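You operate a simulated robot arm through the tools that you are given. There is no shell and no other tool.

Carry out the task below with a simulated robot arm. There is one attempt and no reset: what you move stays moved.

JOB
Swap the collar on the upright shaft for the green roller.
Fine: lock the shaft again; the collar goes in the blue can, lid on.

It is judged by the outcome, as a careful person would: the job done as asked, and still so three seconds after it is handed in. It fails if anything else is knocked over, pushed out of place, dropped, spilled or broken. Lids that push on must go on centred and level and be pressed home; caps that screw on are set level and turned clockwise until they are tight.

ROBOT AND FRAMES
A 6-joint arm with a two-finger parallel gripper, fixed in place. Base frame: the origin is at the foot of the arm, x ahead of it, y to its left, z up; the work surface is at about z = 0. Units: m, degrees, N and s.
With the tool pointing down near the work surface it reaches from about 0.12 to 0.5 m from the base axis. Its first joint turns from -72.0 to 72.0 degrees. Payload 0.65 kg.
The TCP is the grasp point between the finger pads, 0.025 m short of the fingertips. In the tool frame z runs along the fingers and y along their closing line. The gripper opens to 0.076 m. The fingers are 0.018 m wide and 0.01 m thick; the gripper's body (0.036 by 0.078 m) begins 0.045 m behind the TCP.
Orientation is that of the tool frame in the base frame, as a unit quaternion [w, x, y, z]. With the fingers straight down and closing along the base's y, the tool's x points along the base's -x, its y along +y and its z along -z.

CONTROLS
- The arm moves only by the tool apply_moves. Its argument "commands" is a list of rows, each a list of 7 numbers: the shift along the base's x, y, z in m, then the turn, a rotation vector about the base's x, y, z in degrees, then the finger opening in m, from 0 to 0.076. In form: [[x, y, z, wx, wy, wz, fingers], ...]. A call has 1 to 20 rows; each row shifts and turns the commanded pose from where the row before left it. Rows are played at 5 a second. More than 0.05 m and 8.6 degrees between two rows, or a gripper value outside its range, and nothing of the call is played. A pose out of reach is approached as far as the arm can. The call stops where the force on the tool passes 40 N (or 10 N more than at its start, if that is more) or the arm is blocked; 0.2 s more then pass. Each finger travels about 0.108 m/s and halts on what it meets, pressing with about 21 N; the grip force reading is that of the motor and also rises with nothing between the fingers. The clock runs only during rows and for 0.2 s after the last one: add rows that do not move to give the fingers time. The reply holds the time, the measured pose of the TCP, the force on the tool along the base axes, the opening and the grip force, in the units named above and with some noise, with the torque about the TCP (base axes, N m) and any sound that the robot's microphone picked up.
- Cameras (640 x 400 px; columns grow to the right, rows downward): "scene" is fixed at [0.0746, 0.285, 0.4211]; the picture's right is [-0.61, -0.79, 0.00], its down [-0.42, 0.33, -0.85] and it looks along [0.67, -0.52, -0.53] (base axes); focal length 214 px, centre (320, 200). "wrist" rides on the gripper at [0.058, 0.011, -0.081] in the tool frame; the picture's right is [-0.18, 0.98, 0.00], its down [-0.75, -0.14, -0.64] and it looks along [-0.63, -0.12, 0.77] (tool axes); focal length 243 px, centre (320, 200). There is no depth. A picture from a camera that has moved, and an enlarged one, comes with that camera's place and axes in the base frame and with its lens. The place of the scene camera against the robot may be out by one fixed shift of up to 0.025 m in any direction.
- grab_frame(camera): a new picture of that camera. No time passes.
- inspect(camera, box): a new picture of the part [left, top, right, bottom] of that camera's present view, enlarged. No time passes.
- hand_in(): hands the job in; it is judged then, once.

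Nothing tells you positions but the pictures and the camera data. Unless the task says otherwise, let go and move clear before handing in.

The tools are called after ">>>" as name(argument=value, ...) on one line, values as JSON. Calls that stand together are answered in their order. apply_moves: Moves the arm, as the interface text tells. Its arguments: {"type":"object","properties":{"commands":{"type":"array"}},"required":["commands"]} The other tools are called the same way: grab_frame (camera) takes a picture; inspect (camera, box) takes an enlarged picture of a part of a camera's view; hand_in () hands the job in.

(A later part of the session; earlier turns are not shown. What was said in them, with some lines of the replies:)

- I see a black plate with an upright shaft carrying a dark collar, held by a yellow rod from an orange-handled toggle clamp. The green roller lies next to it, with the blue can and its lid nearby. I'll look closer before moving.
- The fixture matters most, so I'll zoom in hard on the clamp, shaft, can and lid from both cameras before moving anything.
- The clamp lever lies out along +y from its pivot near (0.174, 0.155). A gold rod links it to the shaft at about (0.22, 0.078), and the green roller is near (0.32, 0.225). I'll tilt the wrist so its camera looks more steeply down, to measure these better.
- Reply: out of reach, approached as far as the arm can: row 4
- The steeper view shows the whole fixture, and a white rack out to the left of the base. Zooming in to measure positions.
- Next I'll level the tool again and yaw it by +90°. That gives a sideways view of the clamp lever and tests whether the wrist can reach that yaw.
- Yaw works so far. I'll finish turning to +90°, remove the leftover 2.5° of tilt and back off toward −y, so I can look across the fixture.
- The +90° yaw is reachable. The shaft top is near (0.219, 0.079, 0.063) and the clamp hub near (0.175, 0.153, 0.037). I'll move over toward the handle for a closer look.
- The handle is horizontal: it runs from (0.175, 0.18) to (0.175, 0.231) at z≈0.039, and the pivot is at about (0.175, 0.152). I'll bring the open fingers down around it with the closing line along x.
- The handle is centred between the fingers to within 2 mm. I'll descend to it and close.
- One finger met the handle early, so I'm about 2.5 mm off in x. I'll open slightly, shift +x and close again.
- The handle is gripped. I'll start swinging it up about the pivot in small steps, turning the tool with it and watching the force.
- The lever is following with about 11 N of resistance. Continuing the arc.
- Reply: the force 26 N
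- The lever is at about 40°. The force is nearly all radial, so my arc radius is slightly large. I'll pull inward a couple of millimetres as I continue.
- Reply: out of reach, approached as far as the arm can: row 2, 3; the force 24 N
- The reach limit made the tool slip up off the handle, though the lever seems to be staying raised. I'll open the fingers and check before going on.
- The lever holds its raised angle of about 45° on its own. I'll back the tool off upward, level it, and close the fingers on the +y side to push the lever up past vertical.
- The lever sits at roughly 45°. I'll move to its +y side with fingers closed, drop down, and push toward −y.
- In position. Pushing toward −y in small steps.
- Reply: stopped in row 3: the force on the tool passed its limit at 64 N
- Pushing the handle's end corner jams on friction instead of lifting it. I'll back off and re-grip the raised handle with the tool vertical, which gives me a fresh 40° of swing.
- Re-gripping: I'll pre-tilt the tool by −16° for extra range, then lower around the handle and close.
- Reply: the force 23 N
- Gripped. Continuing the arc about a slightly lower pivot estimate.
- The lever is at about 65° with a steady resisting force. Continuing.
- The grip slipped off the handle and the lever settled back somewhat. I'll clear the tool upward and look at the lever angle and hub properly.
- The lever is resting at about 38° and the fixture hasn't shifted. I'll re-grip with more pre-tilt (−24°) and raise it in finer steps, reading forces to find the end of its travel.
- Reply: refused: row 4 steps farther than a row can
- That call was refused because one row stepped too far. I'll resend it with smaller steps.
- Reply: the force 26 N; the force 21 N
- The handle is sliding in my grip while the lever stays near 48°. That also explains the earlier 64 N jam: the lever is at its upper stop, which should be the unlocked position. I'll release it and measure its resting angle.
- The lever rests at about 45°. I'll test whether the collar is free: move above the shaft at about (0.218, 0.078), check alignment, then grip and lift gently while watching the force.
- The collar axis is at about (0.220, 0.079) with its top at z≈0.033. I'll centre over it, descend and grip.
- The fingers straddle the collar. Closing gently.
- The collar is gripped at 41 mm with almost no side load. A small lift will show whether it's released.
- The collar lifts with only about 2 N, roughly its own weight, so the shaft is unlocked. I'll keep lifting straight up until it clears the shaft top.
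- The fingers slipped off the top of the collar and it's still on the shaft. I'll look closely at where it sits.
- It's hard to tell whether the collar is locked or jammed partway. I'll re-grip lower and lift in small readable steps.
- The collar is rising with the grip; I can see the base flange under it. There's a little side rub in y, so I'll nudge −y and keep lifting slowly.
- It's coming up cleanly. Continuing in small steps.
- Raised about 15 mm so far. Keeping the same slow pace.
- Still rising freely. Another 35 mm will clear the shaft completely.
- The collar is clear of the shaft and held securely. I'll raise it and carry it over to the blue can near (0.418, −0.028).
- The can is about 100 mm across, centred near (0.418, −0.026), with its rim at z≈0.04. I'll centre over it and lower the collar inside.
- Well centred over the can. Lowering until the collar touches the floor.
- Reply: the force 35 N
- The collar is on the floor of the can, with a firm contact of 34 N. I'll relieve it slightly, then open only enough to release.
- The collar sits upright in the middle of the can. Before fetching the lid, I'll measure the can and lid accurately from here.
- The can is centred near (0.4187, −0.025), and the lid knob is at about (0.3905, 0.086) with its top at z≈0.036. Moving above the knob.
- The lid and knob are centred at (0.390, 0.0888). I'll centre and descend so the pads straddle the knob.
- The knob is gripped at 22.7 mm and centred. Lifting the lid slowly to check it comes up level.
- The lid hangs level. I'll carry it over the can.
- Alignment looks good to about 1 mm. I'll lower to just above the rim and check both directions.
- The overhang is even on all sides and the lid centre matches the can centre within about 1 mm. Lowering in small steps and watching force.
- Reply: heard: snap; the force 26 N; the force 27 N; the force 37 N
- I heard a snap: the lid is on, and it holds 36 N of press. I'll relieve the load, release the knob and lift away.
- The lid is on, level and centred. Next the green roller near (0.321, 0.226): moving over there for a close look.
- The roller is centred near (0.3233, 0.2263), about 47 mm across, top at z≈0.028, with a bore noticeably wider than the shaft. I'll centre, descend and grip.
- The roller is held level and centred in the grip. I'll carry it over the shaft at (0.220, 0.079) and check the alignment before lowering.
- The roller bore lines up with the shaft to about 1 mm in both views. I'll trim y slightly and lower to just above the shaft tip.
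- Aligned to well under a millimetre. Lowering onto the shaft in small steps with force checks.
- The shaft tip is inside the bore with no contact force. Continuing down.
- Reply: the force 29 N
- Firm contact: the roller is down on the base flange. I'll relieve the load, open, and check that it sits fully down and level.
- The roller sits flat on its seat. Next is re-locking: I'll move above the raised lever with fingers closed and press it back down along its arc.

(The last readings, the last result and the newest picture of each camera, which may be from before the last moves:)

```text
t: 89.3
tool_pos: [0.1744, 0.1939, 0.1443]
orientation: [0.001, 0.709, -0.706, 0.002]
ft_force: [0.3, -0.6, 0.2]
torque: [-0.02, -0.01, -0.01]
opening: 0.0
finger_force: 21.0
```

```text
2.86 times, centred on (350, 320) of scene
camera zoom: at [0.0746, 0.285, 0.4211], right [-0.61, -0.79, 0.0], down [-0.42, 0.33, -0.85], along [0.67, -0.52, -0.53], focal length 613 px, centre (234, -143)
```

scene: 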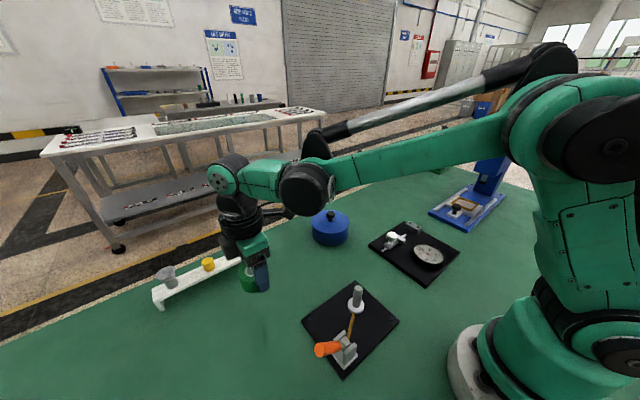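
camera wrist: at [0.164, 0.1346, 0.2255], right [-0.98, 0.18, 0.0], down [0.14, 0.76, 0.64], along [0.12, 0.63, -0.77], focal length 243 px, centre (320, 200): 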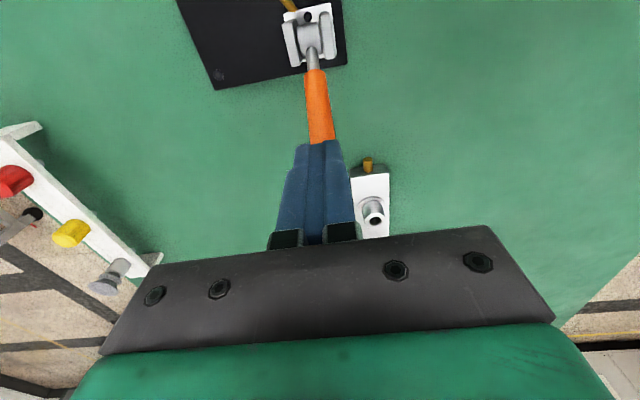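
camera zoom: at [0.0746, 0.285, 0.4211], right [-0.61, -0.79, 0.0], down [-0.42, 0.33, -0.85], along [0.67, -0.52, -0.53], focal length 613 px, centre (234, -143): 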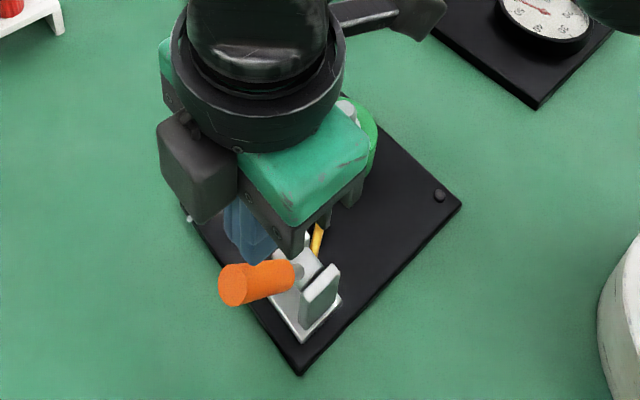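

Fingers are lined up over the handle. Pressing down along the arc, in stages.

>>> apply_moves(commands=[[0, 0, -0.015, 0, 0, 0, 0.0], [0, 0, -0.015, 0, 0, 0, 0.0], [0, 0, -0.005, 0, 0, 0, 0.0], [0, 0.005, -0.006, 0, 0, 0, 0.0], [0, 0, 0, 0, 0, 0, 0.0]])

>>> apply_moves(commands=[[0, 0.0055, -0.0066, 0, 0, 0, 0.0], [0, 0.0045, -0.0072, 0, 0, 0, 0.0], [0, 0, 0, 0, 0, 0, 0.0]])

>>> grab_frame(camera="wrist")

>>> inspect(camera="scene", box=[280, 250, 420, 390])

```text
t: 90.5
tool_pos: [0.1742, 0.1979, 0.1052]
orientation: [0.002, 0.709, -0.706, 0.002]
ft_force: [0.5, -0.3, -1.0]
torque: [0.01, -0.01, -0.03]
opening: 0.0002
finger_force: 20.5
```

```text
t: 91.3
tool_pos: [0.1734, 0.2081, 0.0911]
orientation: [0.001, 0.709, -0.705, 0.002]
ft_force: [0.9, -0.9, 0.7]
torque: [-0.01, -0.02, -0.01]
opening: 0.0
finger_force: 21.0
```

```text
taken
camera wrist: at [0.1622, 0.1486, 0.1706], right [-0.98, 0.18, 0.0], down [0.14, 0.76, 0.64], along [0.12, 0.63, -0.77], focal length 243 px, centre (320, 200)
```

wrist: 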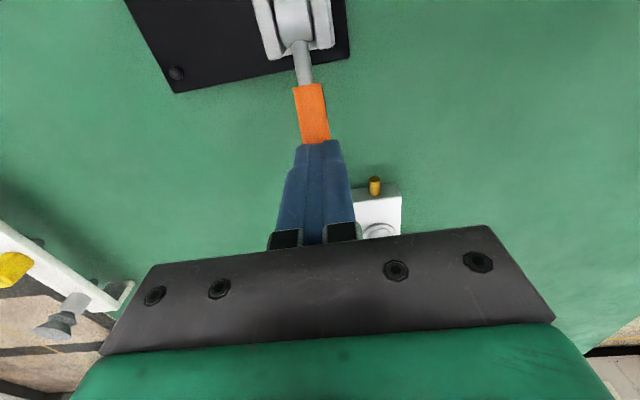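

```text
2.86 times, centred on (350, 320) of scene
camera zoom: at [0.0746, 0.285, 0.4211], right [-0.61, -0.79, 0.0], down [-0.42, 0.33, -0.85], along [0.67, -0.52, -0.53], focal length 613 px, centre (234, -143)
```

zoom: 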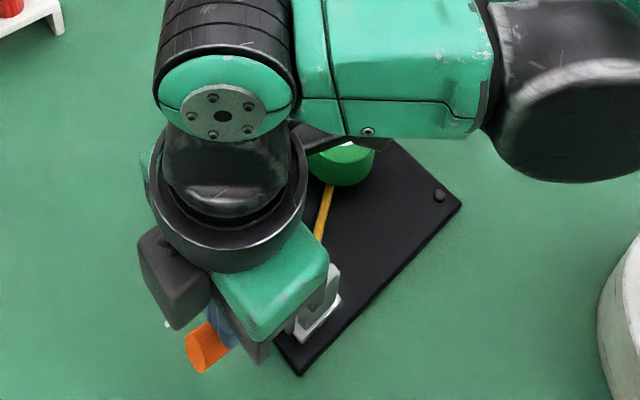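

The lever is moving down easily. Continuing to horizontal.

>>> apply_moves(commands=[[0, 0.0037, -0.0078, 0, 0, 0, 0.0], [0, 0, 0, 0, 0, 0, 0.0]])

>>> apply_moves(commands=[[0, 0.0025, -0.005, 0, 0, 0, 0.0], [0, 0, 0, 0, 0, 0, 0.0]])

>>> apply_moves(commands=[[0, 0, -0.004, 0, 0, 0, 0.0], [0, 0, 0, 0, 0, 0, 0.0]])

>>> inspect(camera="scene", box=[280, 250, 420, 390])

>>> grab_frame(camera="wrist")

```text
t: 91.9
tool_pos: [0.174, 0.2111, 0.0833]
orientation: [0.001, 0.709, -0.706, 0.002]
ft_force: [-0.3, -0.2, 0.4]
torque: [-0.01, -0.01, 0.01]
opening: 0.0
finger_force: 20.6
```

```text
t: 92.5
tool_pos: [0.1743, 0.2127, 0.0771]
orientation: [0.001, 0.709, -0.706, 0.001]
ft_force: [-0.4, -0.1, 0.3]
torque: [-0.02, 0.01, 0.03]
opening: 0.0
finger_force: 21.2
```

```text
t: 93.1
tool_pos: [0.1746, 0.214, 0.0743]
orientation: [0.0, 0.708, -0.706, 0.001]
ft_force: [0.1, 0.4, -0.3]
torque: [-0.05, 0.0, -0.01]
opening: 0.0001
finger_force: 21.1
```

```text
2.86 times, centred on (350, 320) of scene
camera zoom: at [0.0746, 0.285, 0.4211], right [-0.61, -0.79, 0.0], down [-0.42, 0.33, -0.85], along [0.67, -0.52, -0.53], focal length 613 px, centre (234, -143)
```

zoom: 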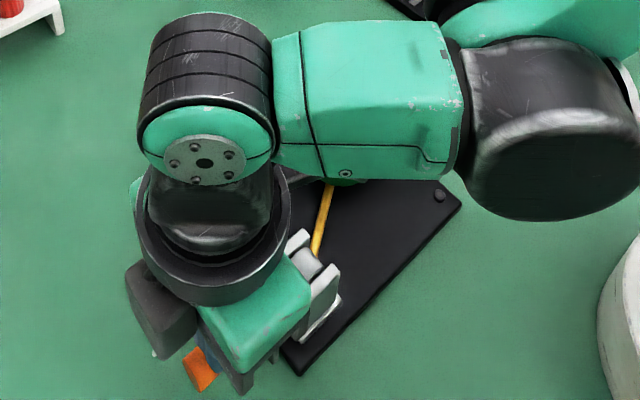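

```text
taken
camera wrist: at [0.1631, 0.1551, 0.1536], right [-0.98, 0.18, 0.0], down [0.14, 0.76, 0.64], along [0.12, 0.63, -0.77], focal length 243 px, centre (320, 200)
```

wrist: 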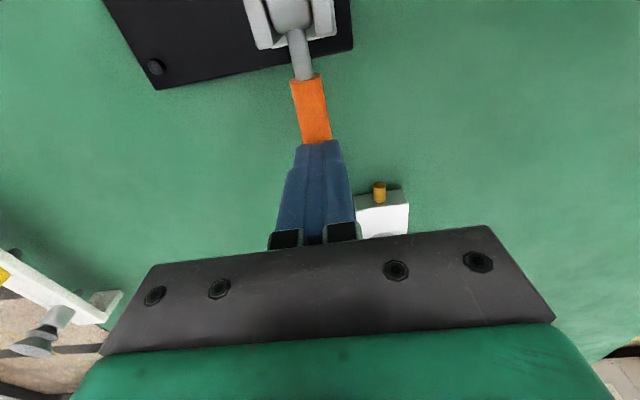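

>>> apply_moves(commands=[[0, 0, -0.002, 0, 0, 0, 0.0], [0, 0, 0, 0, 0, 0, 0.0]])

>>> apply_moves(commands=[[0, 0, -0.002, 0, 0, 0, 0.0], [0, 0, 0, 0, 0, 0, 0.0]])

>>> apply_moves(commands=[[0, 0, -0.0015, 0, 0, 0, 0.0], [0, 0, 0, 0, 0, 0, 0.0]])

>>> apply_moves(commands=[[0, 0, -0.0015, 0, 0, 0, 0.0], [0, 0, 0, 0, 0, 0, 0.0]])

```text
t: 93.6
tool_pos: [0.1745, 0.2143, 0.0726]
orientation: [0.002, 0.709, -0.705, 0.002]
ft_force: [-1.0, -0.4, 20.1]
torque: [0.03, 0.0, 0.03]
opening: 0.0
finger_force: 21.0
stopped in row 2: the force on the tool passed its limit at 54 N (the readings are from after the stop); the commanded pose is now the measured one
```

```text
t: 93.9
tool_pos: [0.1739, 0.2137, 0.0727]
orientation: [0.002, 0.708, -0.706, 0.002]
ft_force: [-0.1, -1.3, 22.5]
torque: [0.06, -0.02, 0.07]
opening: 0.0
finger_force: 21.2
stopped in row 1: the force on the tool passed its limit at 57 N (the readings are from after the stop); the commanded pose is now the measured one
```

```text
t: 94.2
tool_pos: [0.1741, 0.2143, 0.0721]
orientation: [0.003, 0.708, -0.706, 0.003]
ft_force: [-1.5, -2.4, 23.7]
torque: [0.13, 0.0, 0.07]
opening: 0.0001
finger_force: 21.0
stopped in row 1: the force on the tool passed its limit at 56 N (the readings are from after the stop); the commanded pose is now the measured one
```

```text
t: 94.5
tool_pos: [0.1743, 0.2143, 0.0721]
orientation: [0.004, 0.708, -0.706, 0.002]
ft_force: [-1.0, -2.1, 22.7]
torque: [0.16, 0.01, 0.08]
opening: 0.0001
finger_force: 21.1
stopped in row 1: the force on the tool passed its limit at 53 N (the readings are from after the stop); the commanded pose is now the measured one
```

The lever is hard against its lower stop: over 50 N, with the handle top at z≈0.047, same as at the start. I'll lift off and inspect.

>>> apply_moves(commands=[[0, 0, 0.01, 0, 0, 0, 0.0], [0, 0, 0.03, 0, 0, 0, 0.0], [0, 0, 0.04, 0, 0, 0, 0.0], [0, -0.03, 0.02, 0, 0, 0, 0.0], [0, -0.04, 0, 0, 0, 0, 0.0], [0, -0.04, 0, 0, 0, 0, 0.0], [0, -0.04, 0, 0, 0, 0, 0.0], [0, 0, 0, 0, 0, 0, 0.0]])

>>> inspect(camera="scene", box=[290, 270, 410, 390])

>>> inspect(camera="scene", box=[325, 320, 375, 375])

>>> grab_frame(camera="wrist")

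```text
t: 96.3
tool_pos: [0.1741, 0.0644, 0.1724]
orientation: [0.004, 0.709, -0.706, 0.002]
ft_force: [1.0, 0.2, 0.1]
torque: [0.0, -0.01, 0.01]
opening: 0.0
finger_force: 20.7
```

```text
3.33 times, centred on (350, 330) of scene
camera zoom: at [0.0746, 0.285, 0.4211], right [-0.61, -0.79, 0.0], down [-0.42, 0.33, -0.85], along [0.67, -0.52, -0.53], focal length 715 px, centre (220, -233)
```

zoom: 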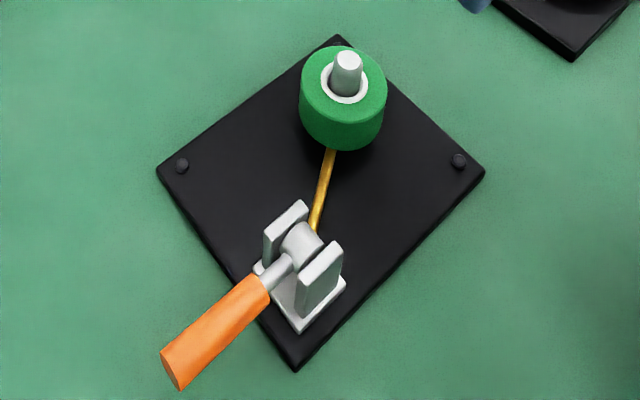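

```text
7.27 times, centred on (350, 348) of scene
camera zoom: at [0.0746, 0.285, 0.4211], right [-0.61, -0.79, 0.0], down [-0.42, 0.33, -0.85], along [0.67, -0.52, -0.53], focal length 1560 px, centre (102, -873)
```

zoom: 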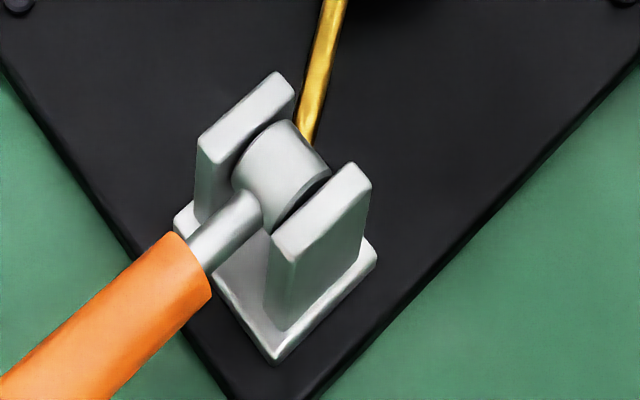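

```text
taken
camera wrist: at [0.1636, 0.0052, 0.253], right [-0.98, 0.18, 0.0], down [0.14, 0.76, 0.64], along [0.11, 0.63, -0.77], focal length 243 px, centre (320, 200)
```

wrist: 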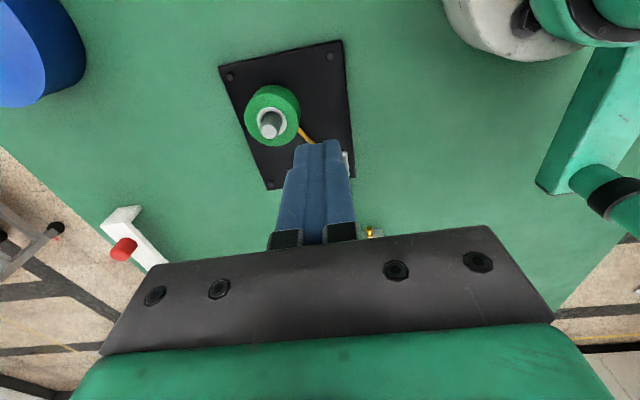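

The lever looks identical to its starting locked pose, and the fixture hasn't moved. For care, I'll take a low-angle look from the side to confirm the roller is fully seated on the flange.

>>> apply_moves(commands=[[0.02, -0.025, 0, 0, 0, 0, 0.0], [0.02, -0.025, 0, 0, 0, 0, 0.0], [0.02, -0.025, 0, 8, 0, 0, 0.0], [0.025, -0.02, 0, 8, 0, 0, 0.0], [0, 0, -0.01, 8, 0, 0, 0.0], [0, 0, -0.01, 8, 0, 0, 0.0], [0, 0, -0.01, 8, 0, 0, 0.0], [0, 0, 0, 0, 0, 0, 0.0]])

>>> grab_frame(camera="wrist")

>>> grab_frame(camera="scene")

```text
t: 98.1
tool_pos: [0.258, -0.0319, 0.1411]
orientation: [-0.239, 0.667, -0.664, -0.239]
ft_force: [-0.4, -0.1, -0.5]
torque: [0.0, -0.02, 0.0]
opening: 0.0
finger_force: 20.7
```

```text
taken
camera wrist: at [0.2484, -0.1292, 0.1659], right [-0.98, 0.14, 0.12], down [0.14, 0.17, 0.98], along [0.11, 0.98, -0.19], focal length 243 px, centre (320, 200)
```

wrist: 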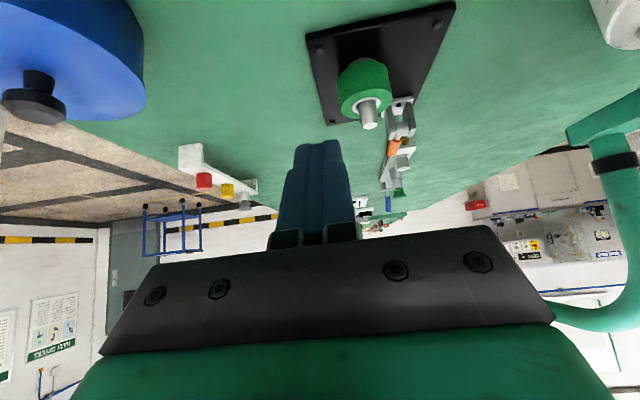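

```text
taken
```

scene: 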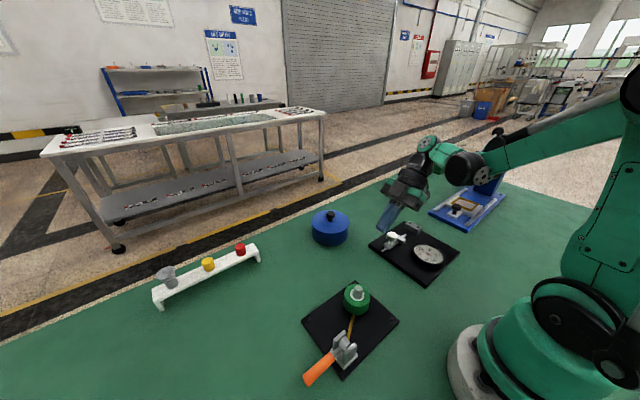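

>>> inspect(camera="wrist", box=[310, 30, 430, 140])

>>> inspect(camera="wrist", box=[0, 0, 160, 130])

>>> inspect(camera="scene", box=[290, 200, 370, 260])

```text
3.64 times, centred on (370, 85) of wrist
camera zoom: at [0.2484, -0.1292, 0.1659], right [-0.98, 0.14, 0.12], down [0.14, 0.17, 0.98], along [0.11, 0.98, -0.19], focal length 882 px, centre (138, 618)
```

zoom: 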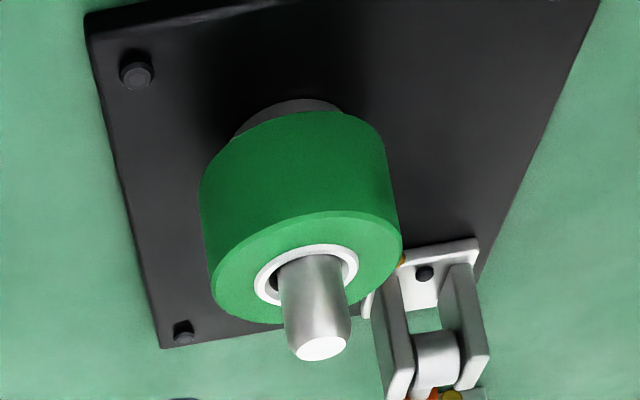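

```text
3.08 times, centred on (80, 65) of wrist
camera zoom: at [0.2484, -0.1292, 0.1659], right [-0.98, 0.14, 0.12], down [0.14, 0.17, 0.98], along [0.11, 0.98, -0.19], focal length 746 px, centre (1058, 615)
```

zoom: 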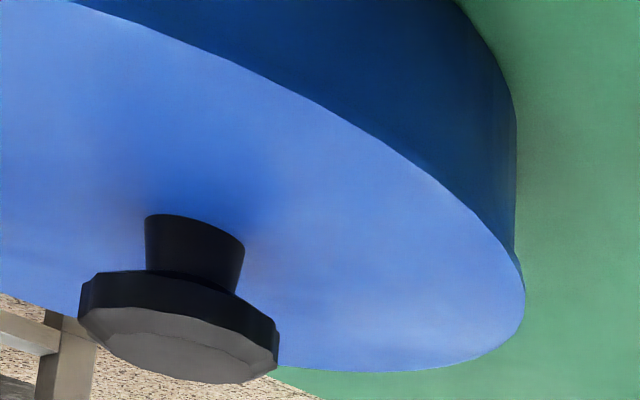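

```text
6.67 times, centred on (330, 230) of scene
camera zoom: at [0.0746, 0.285, 0.4211], right [-0.61, -0.79, 0.0], down [-0.42, 0.33, -0.85], along [0.67, -0.52, -0.53], focal length 1430 px, centre (253, 0)
```

zoom: 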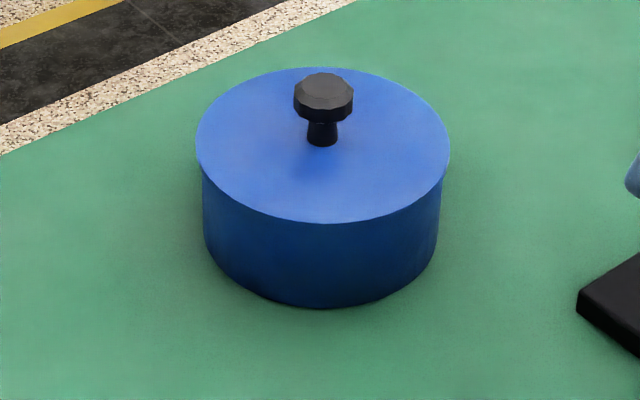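

>>> inspect(camera="wrist", box=[335, 50, 395, 90])

```text
10.00 times, centred on (365, 70) of wrist
camera zoom: at [0.2484, -0.1292, 0.1659], right [-0.98, 0.14, 0.12], down [0.14, 0.17, 0.98], along [0.11, 0.98, -0.19], focal length 2426 px, centre (-130, 1500)
```

zoom: 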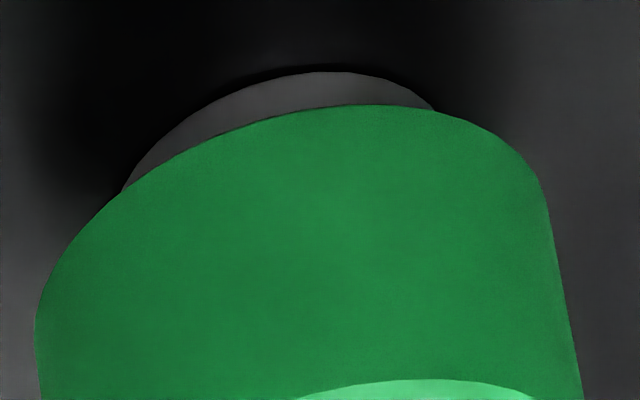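

The roller rests on the flange with no tilt, the lever is down against its stop, and the can's lid is flush and level. I'll raise the arm clear and take one last overall look.

>>> apply_moves(commands=[[0, 0, 0.03, -8, 0, 0, 0.02], [0, 0, 0.03, -8, 0, 0, 0.02], [0, 0, 0.02, -8, 0, 0, 0.02], [0, 0, 0, -8, 0, 0, 0.02], [0, 0, 0, -8, 0, 0, 0.02], [0, 0, 0, 0, 0, 0, 0.02], [0, 0, 0, 0, 0, 0, 0.02]])

>>> grab_frame(camera="scene")

>>> grab_frame(camera="wrist")

>>> inspect(camera="scene", box=[290, 260, 410, 390])

```text
t: 99.7
tool_pos: [0.2581, -0.0306, 0.2225]
orientation: [0.004, 0.709, -0.705, 0.003]
ft_force: [-0.1, 0.0, -0.5]
torque: [0.03, 0.0, -0.01]
opening: 0.0199
finger_force: 0.1
```

```text
taken
```

scene: 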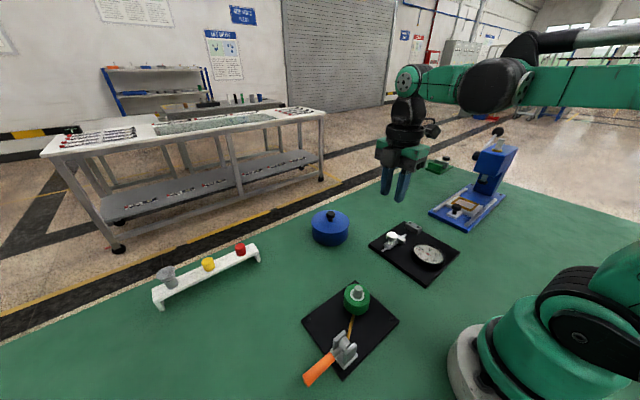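

```text
taken
camera wrist: at [0.2478, -0.089, 0.3024], right [-0.98, 0.18, 0.0], down [0.14, 0.76, 0.64], along [0.12, 0.63, -0.77], focal length 243 px, centre (320, 200)
```

wrist: 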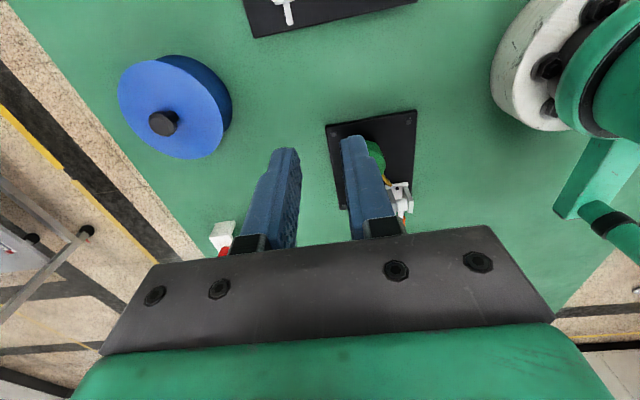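

```text
3.08 times, centred on (350, 325) of scene
camera zoom: at [0.0746, 0.285, 0.4211], right [-0.61, -0.79, 0.0], down [-0.42, 0.33, -0.85], along [0.67, -0.52, -0.53], focal length 660 px, centre (228, -185)
```

zoom: 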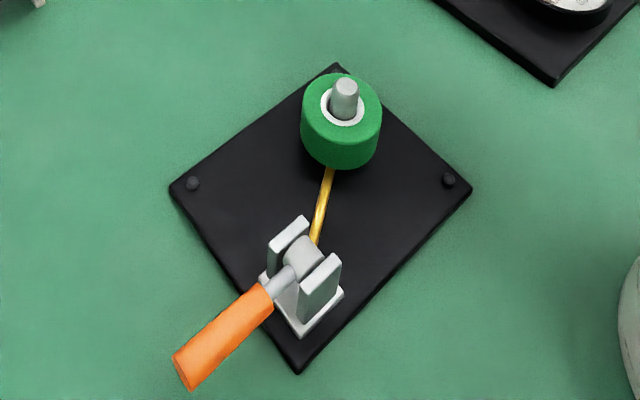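

The green roller is on the shaft with the lever back down in its locked position. The collar is in the blue can with the lid snapped on and level. Nothing else has moved and the arm is clear, so I'm handing in.

>>> hand_in()

```text
The job is handed in.
```

The swap is done and handed in: the green roller is on the upright shaft, and the collar is in the blue can with its lid on.

- **Roller:** it sits level on the base flange of the shaft, with no gap that I could see from a low side view.
- **Lock:** the clamp lever is back down against its stop, in the same position it started in. No click was heard when it closed, and I didn't pull on the roller to test the hold.
- **Can and lid:** the collar stands upright in the middle of the can. The lid went on centred and level, and I heard it snap when pressed.

Two things slipped along the way. The gripper slid off the lever a couple of times while I was unlocking it. It also slid off the collar on the first lift, and the collar stayed on the shaft. The last pictures show nothing else moved or knocked over, and the arm is clear of everything.
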